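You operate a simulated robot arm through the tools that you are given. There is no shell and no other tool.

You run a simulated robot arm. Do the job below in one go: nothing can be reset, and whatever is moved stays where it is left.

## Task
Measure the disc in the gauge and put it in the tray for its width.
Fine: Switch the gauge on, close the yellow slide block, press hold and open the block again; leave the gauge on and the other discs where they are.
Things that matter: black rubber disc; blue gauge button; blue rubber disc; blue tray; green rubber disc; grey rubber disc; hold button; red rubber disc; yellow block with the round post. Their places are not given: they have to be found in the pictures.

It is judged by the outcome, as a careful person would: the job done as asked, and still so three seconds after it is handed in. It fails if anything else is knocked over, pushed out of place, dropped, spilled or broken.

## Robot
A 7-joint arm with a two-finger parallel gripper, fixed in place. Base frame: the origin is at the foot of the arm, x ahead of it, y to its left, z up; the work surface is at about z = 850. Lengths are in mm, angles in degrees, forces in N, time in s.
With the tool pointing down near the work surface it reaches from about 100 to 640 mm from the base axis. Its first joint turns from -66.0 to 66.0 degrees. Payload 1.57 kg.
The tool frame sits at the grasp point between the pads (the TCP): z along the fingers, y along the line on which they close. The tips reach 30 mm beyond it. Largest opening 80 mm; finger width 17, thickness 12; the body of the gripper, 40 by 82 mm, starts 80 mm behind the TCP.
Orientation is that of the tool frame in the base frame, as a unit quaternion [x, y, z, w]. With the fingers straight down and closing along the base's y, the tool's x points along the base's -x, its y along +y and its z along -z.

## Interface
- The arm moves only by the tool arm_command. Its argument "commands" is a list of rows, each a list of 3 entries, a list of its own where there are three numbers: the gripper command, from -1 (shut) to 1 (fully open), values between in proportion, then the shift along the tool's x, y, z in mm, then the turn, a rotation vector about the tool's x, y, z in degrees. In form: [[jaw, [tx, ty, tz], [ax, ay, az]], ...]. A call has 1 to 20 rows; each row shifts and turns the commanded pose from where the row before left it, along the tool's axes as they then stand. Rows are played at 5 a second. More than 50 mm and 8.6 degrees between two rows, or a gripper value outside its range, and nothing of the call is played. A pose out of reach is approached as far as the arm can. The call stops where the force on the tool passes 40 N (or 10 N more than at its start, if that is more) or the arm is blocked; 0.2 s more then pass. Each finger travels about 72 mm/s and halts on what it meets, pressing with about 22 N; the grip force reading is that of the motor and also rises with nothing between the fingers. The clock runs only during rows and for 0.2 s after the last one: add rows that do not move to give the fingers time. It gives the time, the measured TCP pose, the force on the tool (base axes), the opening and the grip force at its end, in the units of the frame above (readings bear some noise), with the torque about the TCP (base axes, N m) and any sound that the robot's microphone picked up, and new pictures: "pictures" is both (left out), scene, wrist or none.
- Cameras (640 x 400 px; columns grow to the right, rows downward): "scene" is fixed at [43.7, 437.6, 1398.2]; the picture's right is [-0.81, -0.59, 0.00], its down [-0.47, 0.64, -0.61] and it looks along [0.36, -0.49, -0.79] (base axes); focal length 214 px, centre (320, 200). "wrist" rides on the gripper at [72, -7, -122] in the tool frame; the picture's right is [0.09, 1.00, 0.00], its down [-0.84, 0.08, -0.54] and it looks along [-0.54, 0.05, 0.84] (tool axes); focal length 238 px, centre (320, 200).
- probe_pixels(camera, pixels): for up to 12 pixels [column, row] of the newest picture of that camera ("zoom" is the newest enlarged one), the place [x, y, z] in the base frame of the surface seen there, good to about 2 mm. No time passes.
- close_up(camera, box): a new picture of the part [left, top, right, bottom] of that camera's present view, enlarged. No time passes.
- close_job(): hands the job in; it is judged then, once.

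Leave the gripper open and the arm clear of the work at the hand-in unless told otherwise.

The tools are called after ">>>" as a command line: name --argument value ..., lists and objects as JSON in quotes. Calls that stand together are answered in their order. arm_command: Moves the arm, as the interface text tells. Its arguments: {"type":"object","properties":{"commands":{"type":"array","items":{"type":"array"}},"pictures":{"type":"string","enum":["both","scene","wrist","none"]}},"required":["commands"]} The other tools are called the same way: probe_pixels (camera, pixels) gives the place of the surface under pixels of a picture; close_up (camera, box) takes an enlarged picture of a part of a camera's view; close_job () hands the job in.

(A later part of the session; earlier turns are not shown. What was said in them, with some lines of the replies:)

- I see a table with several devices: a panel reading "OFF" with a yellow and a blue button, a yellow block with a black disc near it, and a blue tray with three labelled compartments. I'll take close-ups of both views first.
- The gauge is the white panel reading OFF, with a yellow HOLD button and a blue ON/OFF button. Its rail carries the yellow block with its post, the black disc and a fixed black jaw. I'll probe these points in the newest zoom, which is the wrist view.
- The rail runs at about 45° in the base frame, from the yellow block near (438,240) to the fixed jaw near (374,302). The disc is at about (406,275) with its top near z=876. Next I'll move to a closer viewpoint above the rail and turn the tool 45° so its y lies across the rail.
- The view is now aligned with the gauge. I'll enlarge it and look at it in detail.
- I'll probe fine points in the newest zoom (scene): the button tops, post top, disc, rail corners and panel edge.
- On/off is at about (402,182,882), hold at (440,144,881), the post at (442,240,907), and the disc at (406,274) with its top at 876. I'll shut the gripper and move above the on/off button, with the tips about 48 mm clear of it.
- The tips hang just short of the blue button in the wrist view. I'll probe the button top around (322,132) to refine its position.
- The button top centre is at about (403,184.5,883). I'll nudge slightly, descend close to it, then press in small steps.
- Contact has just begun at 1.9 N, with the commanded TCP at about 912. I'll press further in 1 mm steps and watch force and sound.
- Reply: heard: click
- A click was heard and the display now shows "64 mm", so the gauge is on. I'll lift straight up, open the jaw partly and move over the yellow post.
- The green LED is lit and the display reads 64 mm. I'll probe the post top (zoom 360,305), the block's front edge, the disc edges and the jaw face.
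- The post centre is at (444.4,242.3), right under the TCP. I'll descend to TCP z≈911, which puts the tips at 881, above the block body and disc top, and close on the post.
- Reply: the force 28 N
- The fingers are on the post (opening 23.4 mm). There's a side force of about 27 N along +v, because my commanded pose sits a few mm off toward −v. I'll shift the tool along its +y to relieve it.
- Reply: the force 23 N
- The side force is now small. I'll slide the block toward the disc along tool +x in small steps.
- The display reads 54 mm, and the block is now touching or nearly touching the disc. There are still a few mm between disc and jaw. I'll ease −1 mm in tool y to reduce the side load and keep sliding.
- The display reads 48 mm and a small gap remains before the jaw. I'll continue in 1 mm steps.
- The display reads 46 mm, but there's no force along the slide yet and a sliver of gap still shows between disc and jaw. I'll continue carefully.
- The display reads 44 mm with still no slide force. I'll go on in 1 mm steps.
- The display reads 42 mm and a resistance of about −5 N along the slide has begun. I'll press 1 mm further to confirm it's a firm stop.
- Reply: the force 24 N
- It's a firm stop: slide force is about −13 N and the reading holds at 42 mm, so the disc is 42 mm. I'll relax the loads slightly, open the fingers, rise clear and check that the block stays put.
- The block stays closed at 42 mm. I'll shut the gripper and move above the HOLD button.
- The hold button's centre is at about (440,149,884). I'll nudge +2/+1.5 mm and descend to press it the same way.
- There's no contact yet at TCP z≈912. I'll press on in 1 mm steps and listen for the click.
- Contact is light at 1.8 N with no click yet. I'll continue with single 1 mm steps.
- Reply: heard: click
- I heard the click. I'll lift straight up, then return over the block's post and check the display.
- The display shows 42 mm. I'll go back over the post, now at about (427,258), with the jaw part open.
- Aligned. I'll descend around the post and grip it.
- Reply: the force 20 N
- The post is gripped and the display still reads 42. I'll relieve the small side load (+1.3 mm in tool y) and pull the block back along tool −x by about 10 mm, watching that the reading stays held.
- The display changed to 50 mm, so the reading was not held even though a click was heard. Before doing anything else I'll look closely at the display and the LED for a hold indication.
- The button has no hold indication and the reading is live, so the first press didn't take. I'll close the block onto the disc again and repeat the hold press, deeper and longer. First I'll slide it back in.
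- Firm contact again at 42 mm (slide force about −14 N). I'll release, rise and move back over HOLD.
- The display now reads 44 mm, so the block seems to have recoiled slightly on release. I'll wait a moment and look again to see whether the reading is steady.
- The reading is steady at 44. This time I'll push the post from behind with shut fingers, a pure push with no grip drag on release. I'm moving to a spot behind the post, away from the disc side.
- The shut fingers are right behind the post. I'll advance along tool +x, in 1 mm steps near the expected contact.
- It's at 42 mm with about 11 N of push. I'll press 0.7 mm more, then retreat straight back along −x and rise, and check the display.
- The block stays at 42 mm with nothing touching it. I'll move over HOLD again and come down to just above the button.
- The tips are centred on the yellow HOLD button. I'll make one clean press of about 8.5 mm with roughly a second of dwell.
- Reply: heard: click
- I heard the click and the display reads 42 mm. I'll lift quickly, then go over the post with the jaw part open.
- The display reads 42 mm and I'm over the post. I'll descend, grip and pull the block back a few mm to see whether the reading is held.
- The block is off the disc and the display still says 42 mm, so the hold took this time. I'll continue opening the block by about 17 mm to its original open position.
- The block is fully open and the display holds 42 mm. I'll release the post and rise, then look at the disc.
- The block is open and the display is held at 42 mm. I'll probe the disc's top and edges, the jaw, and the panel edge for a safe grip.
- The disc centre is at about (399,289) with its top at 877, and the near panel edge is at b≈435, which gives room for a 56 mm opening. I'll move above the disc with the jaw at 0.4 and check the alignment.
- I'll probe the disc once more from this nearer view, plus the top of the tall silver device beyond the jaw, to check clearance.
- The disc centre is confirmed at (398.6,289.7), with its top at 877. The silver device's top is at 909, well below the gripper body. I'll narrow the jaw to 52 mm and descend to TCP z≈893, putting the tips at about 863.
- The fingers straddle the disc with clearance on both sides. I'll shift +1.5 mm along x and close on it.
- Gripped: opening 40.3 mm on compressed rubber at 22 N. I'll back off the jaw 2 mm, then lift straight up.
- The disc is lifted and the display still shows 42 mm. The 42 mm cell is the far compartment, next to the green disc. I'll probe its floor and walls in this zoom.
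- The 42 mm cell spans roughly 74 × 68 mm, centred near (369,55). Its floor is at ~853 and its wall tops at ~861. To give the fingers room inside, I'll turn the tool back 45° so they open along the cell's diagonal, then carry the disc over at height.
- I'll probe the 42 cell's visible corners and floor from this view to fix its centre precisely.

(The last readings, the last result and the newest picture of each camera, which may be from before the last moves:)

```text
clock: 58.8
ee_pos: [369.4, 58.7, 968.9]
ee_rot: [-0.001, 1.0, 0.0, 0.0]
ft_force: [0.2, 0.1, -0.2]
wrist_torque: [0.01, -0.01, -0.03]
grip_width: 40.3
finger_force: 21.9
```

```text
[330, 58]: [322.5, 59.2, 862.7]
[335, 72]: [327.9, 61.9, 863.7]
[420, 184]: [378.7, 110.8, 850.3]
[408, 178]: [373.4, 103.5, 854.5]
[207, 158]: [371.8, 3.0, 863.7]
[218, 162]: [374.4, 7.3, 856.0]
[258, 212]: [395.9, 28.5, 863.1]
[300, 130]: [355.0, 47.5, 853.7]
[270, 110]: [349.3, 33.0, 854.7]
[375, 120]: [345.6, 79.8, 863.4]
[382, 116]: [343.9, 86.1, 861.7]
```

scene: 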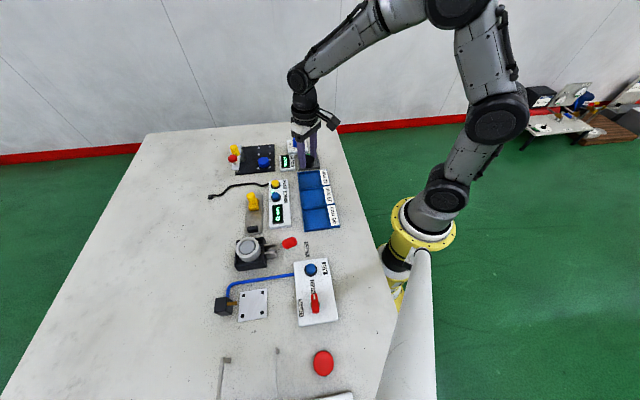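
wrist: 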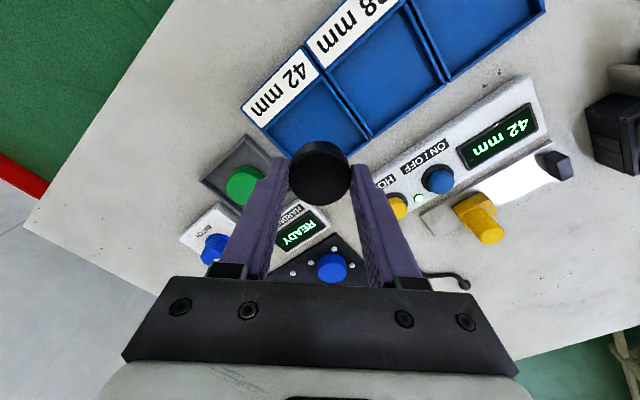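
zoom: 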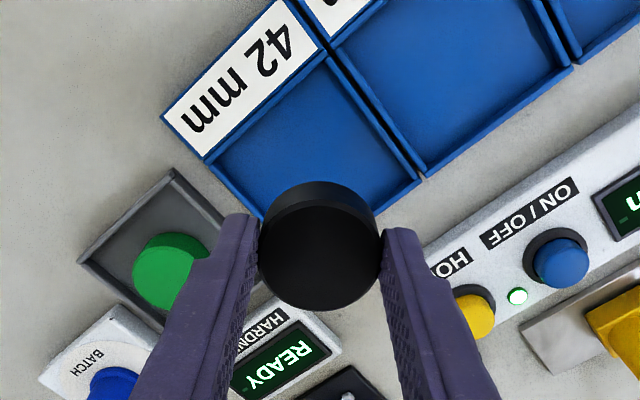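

The cell centre works out to about (371,56). Before lowering I'll probe the rail's surface height where the disc sat, to know how far the disc hangs below the tips, and take a static pose reading.

>>> probe_pixels --camera "scene" --pixels '[[251, 215], [254, 217], [256, 220], [252, 220], [258, 215], [302, 183], [310, 178], [312, 184]]'

>>> arm_command --commands '[[-1, [-2.6, 1.3, 0], [0, 0, 0]], [-1, [0, 0, 0], [0, 0, 0]], [-1, [0, 0, 0], [0, 0, 0]]]' --pictures "none"

```text
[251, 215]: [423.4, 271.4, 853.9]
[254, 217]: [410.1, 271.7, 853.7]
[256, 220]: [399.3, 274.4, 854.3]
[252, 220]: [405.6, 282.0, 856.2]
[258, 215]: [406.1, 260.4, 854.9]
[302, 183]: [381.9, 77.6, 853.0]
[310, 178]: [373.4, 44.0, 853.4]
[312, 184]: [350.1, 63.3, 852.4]
```

```text
clock: 59.6
ee_pos: [372.6, 57.4, 971.7]
ee_rot: [0.0, 1.0, 0.0, 0.0]
ft_force: [0.4, 0.2, -0.1]
wrist_torque: [0.01, 0.04, 0.0]
grip_width: 40.6
finger_force: 21.7
```

The rail surface is at ~854.6 and the cell floor at ~853, so the disc should touch down at about TCP z≈892. I'll lower 72 mm first, then look.

>>> arm_command --commands '[[-1, [0, 0, 20], [0, 0, 0]], [-1, [0, 0, 20], [0, 0, 0]], [-1, [0, 0, 20], [0, 0, 0]], [-1, [0, 0, 12], [0, 0, 0]], [-1, [0, 0, 0], [0, 0, 0]]]' --pictures "both"

>>> close_up --camera "scene" --box '[280, 145, 345, 205]'

>>> close_up --camera "wrist" --box '[210, 50, 430, 250]'

```text
clock: 60.8
ee_pos: [371.3, 57.0, 900.7]
ee_rot: [-0.002, 1.0, -0.001, 0.0]
ft_force: [-0.6, 0.2, 0.4]
wrist_torque: [0.03, 0.01, -0.02]
grip_width: 40.6
finger_force: 22.3
```

scene: 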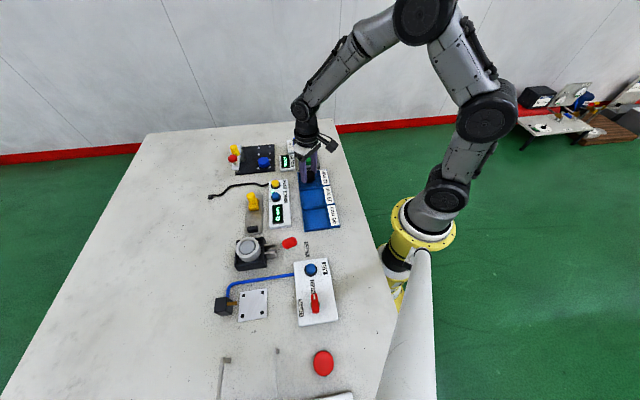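
wrist: 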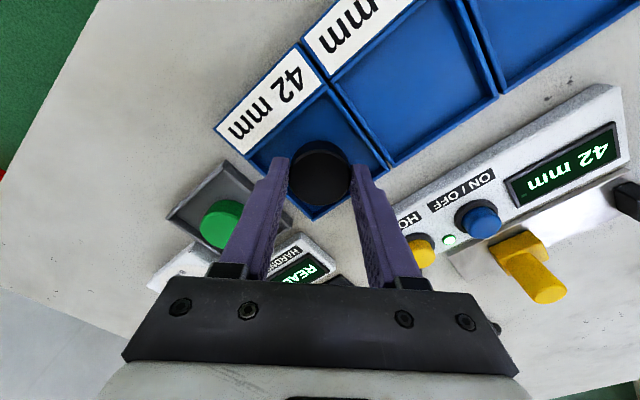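

```text
6.67 times, centred on (312, 175) of scene
```

zoom: 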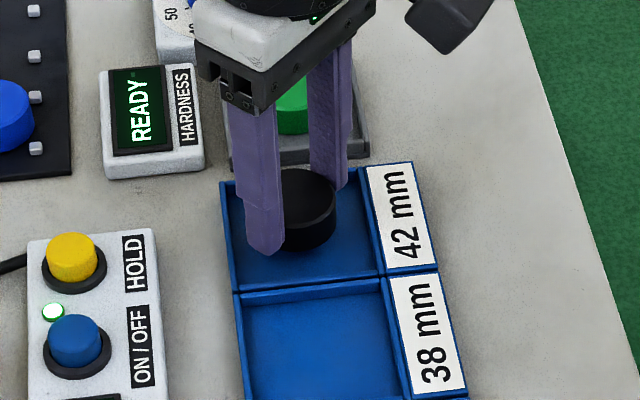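

```text
2.00 times, centred on (320, 150) of wrist
```

zoom: 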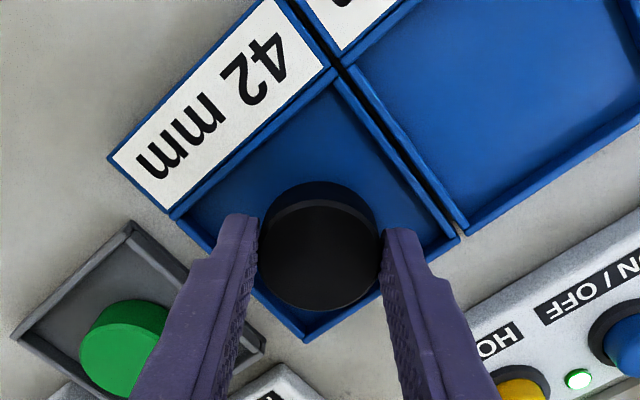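

The disc is well centred over the 42 mm cell (diagonals cross at zoom (318,225), the tool axis at ~(321,228)). I'll nudge by about 1 mm and lower gently the last ~8 mm, watching the force.

>>> arm_command --commands '[[-1, [0.7, -1, 3], [0, 0, 0]], [-1, [0, 0, 2], [0, 0, 0]], [-1, [0, 0, 1.5], [0, 0, 0]], [-1, [0, 0, 1], [0, 0, 0]], [-1, [0, 0, 0], [0, 0, 0]]]' --pictures "both"

>>> close_up --camera "scene" --box '[280, 145, 345, 205]'

```text
clock: 62.0
ee_pos: [372.2, 55.6, 893.1]
ee_rot: [-0.001, 1.0, 0.0, 0.0]
ft_force: [-0.2, -0.1, -0.8]
wrist_torque: [0.0, -0.01, -0.02]
grip_width: 40.5
finger_force: 21.7
```

scene: 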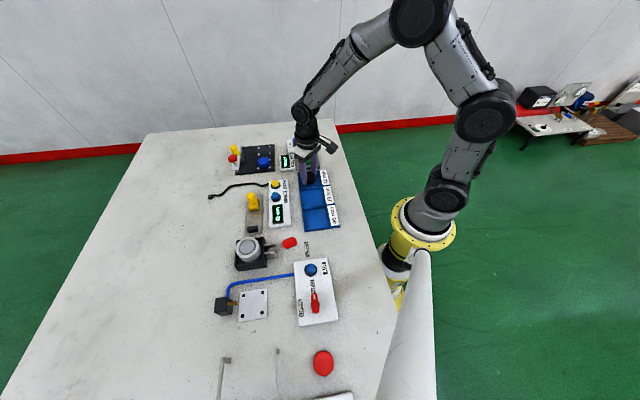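
wrist: 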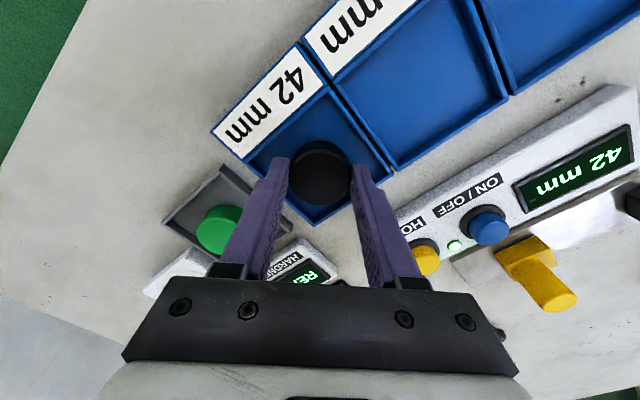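

```text
6.67 times, centred on (312, 175) of scene
```

zoom: 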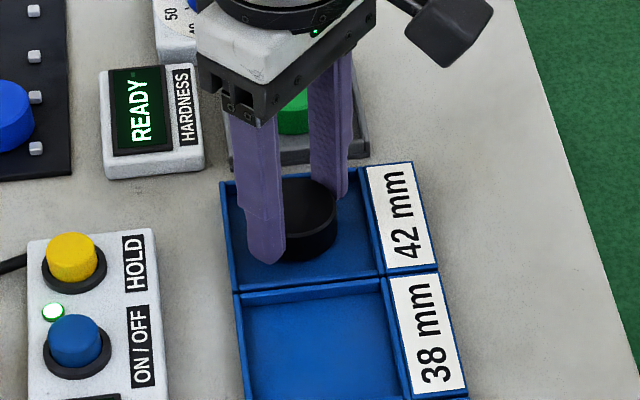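

The disc is inside the cell with no contact force yet. I'll lower in 0.7 mm steps until it touches the floor.

>>> arm_command --commands '[[-1, [0, 0, 0.7], [0, 0, 0]], [-1, [0, 0, 0.7], [0, 0, 0]], [-1, [0, 0, 0], [0, 0, 0]]]' --pictures "none"

```text
clock: 62.8
ee_pos: [371.3, 56.6, 891.5]
ee_rot: [-0.001, 1.0, 0.0, 0.0]
ft_force: [-0.5, -0.2, 0.3]
wrist_torque: [0.0, -0.02, 0.02]
grip_width: 40.3
finger_force: 21.8
```

>>> arm_command --commands '[[-1, [0, 0, 0.7], [0, 0, 0]], [-1, [0, 0, 0.5], [0, 0, 0]], [-1, [0, 0, 0], [0, 0, 0]]]' --pictures "wrist"

>>> close_up --camera "scene" --box '[290, 155, 330, 190]'

```text
clock: 63.6
ee_pos: [372.0, 56.3, 890.9]
ee_rot: [-0.001, 1.0, 0.0, 0.0]
ft_force: [-4.0, 2.3, 11.6]
wrist_torque: [0.1, 0.12, -0.01]
grip_width: 40.3
finger_force: 21.7
```

wrist: 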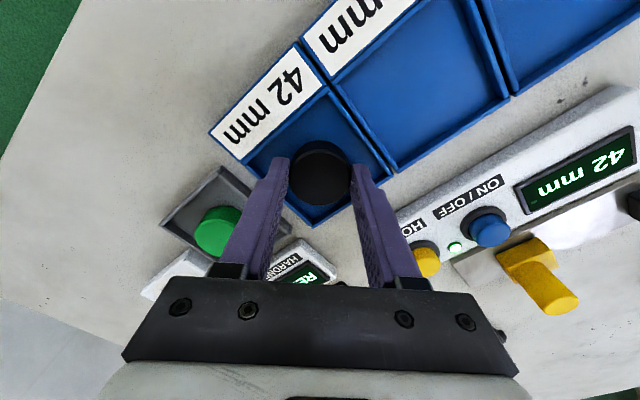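

```text
11.43 times, centred on (310, 172) of scene
```

zoom: 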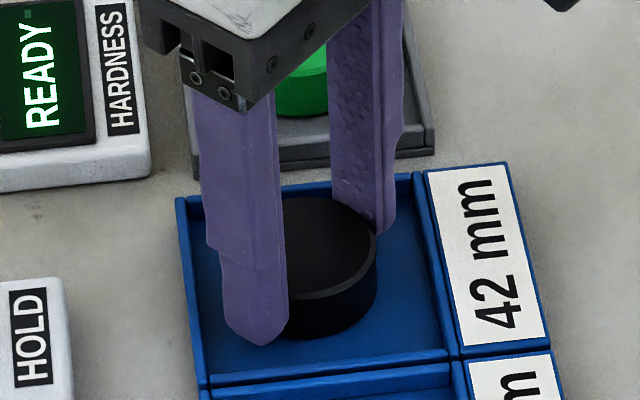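

The disc is on the floor (11.6 N up) and both fingers are inside the walls. I'll ease up 1 mm, open slightly to about 46 mm, then lift straight out.

>>> arm_command --commands '[[-1, [0, 0, -1], [0, 0, 0]], [0.03, [0, 0, 0], [0, 0, 0]], [0.1, [0, 0, 0], [0, 0, 0]], [0.15, [0, 0, 0], [0, 0, 0]], [0.15, [0, 0, 0], [0, 0, 0]]]' --pictures "wrist"

>>> close_up --camera "scene" --box '[290, 155, 330, 190]'

>>> close_up --camera "wrist" --box '[210, 80, 430, 250]'

```text
clock: 64.8
ee_pos: [371.4, 56.2, 891.2]
ee_rot: [-0.001, 1.0, 0.0, 0.0]
ft_force: [0.7, 0.3, 0.3]
wrist_torque: [-0.04, 0.01, -0.02]
grip_width: 46.1
finger_force: 0.0
```

wrist: 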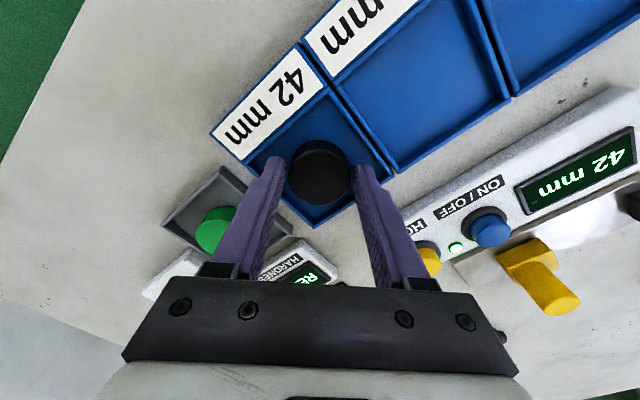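

```text
11.43 times, centred on (310, 172) of scene
```

zoom: 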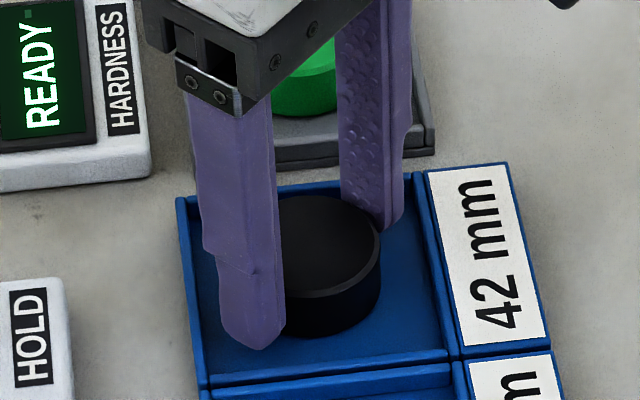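

```text
2.35 times, centred on (320, 165) of wrist
```

zoom: 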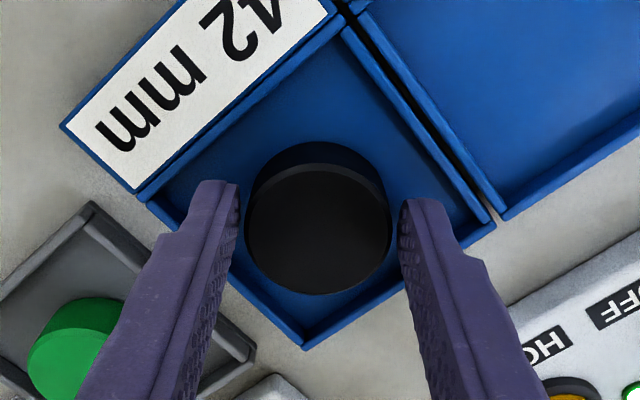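

The disc is free with a gap on both sides, and there's no force on the tool. I'll lift straight up, then open fully and move clear.

>>> arm_command --commands '[[0.15, [0, 0, -5], [0, 0, 0]], [0.15, [0, 0, -10], [0, 0, 0]], [0.15, [0, 0, -20], [0, 0, 0]], [0.15, [0, 0, -30], [0, 0, 0]], [0.5, [0, 0, -40], [0, 0, 0]], [1, [0, 0, -40], [0, 0, 0]], [1, [0, 0, -40], [0, 0, 0]], [1, [0, 20, -40], [0, 0, 0]], [1, [0, 20, -40], [0, 0, 0]], [1, [0, 0, -40], [0, 0, 0]], [1, [0, 0, 0], [0, 0, 0]]]' --pictures "both"

>>> close_up --camera "scene" --box '[200, 120, 360, 240]'

>>> close_up --camera "wrist" --box '[200, 0, 480, 230]'

```text
clock: 67.2
ee_pos: [370.0, 93.2, 1195.9]
ee_rot: [0.0, 1.0, 0.001, 0.0]
ft_force: [-0.4, 0.8, -0.3]
wrist_torque: [0.0, -0.02, -0.01]
grip_width: 79.9
finger_force: 0.0
```

scene: 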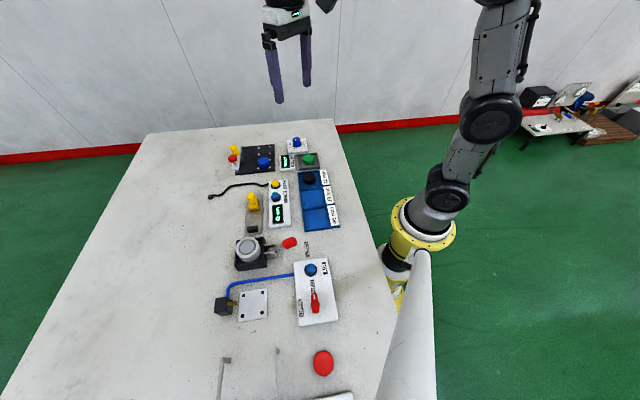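
wrist: 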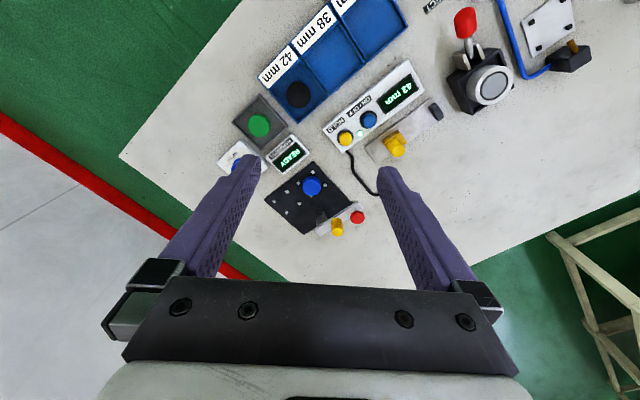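

```text
3.33 times, centred on (280, 180) of scene
```

zoom: 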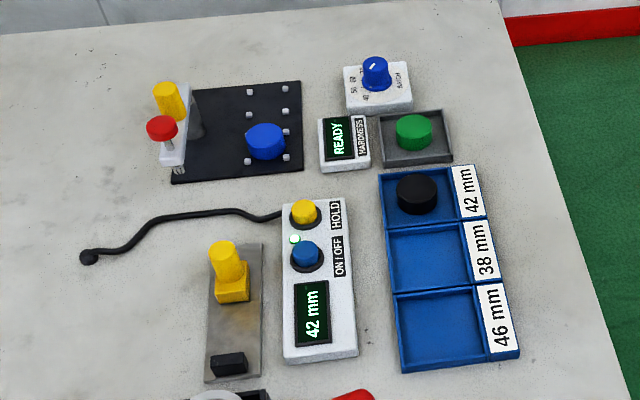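

```text
1.74 times, centred on (340, 115) of wrist
```

zoom: 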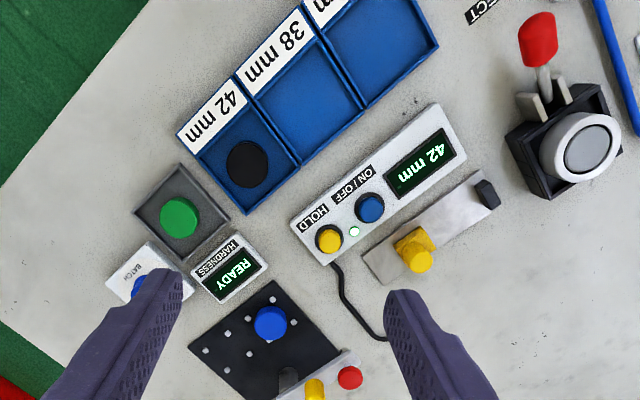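

The black disc lies in the 42 mm cell. The gauge is on and holding 42 mm, and the yellow block is open. The blue and green discs look unmoved and nothing else appears disturbed. The gripper is open and the arm is clear, so I'm handing in the job.

>>> close_job

```text
The job is handed in.
```

The black rubber disc measured 42 mm and is now in the 42 mm compartment of the blue tray.

- **Gauge:** it is switched on with the reading held at 42 mm, and the yellow block is open again. The first press of hold clicked, but the reading did not stay held. I closed the block again and pressed hold a second time, and the reading stayed at 42 mm when I reopened the block.
- **Other discs:** I did not touch any of them. In the last pictures the blue and green discs were where they started, and nothing else on the table looked moved.
- **Arm:** the gripper is open and the arm is well above the work.
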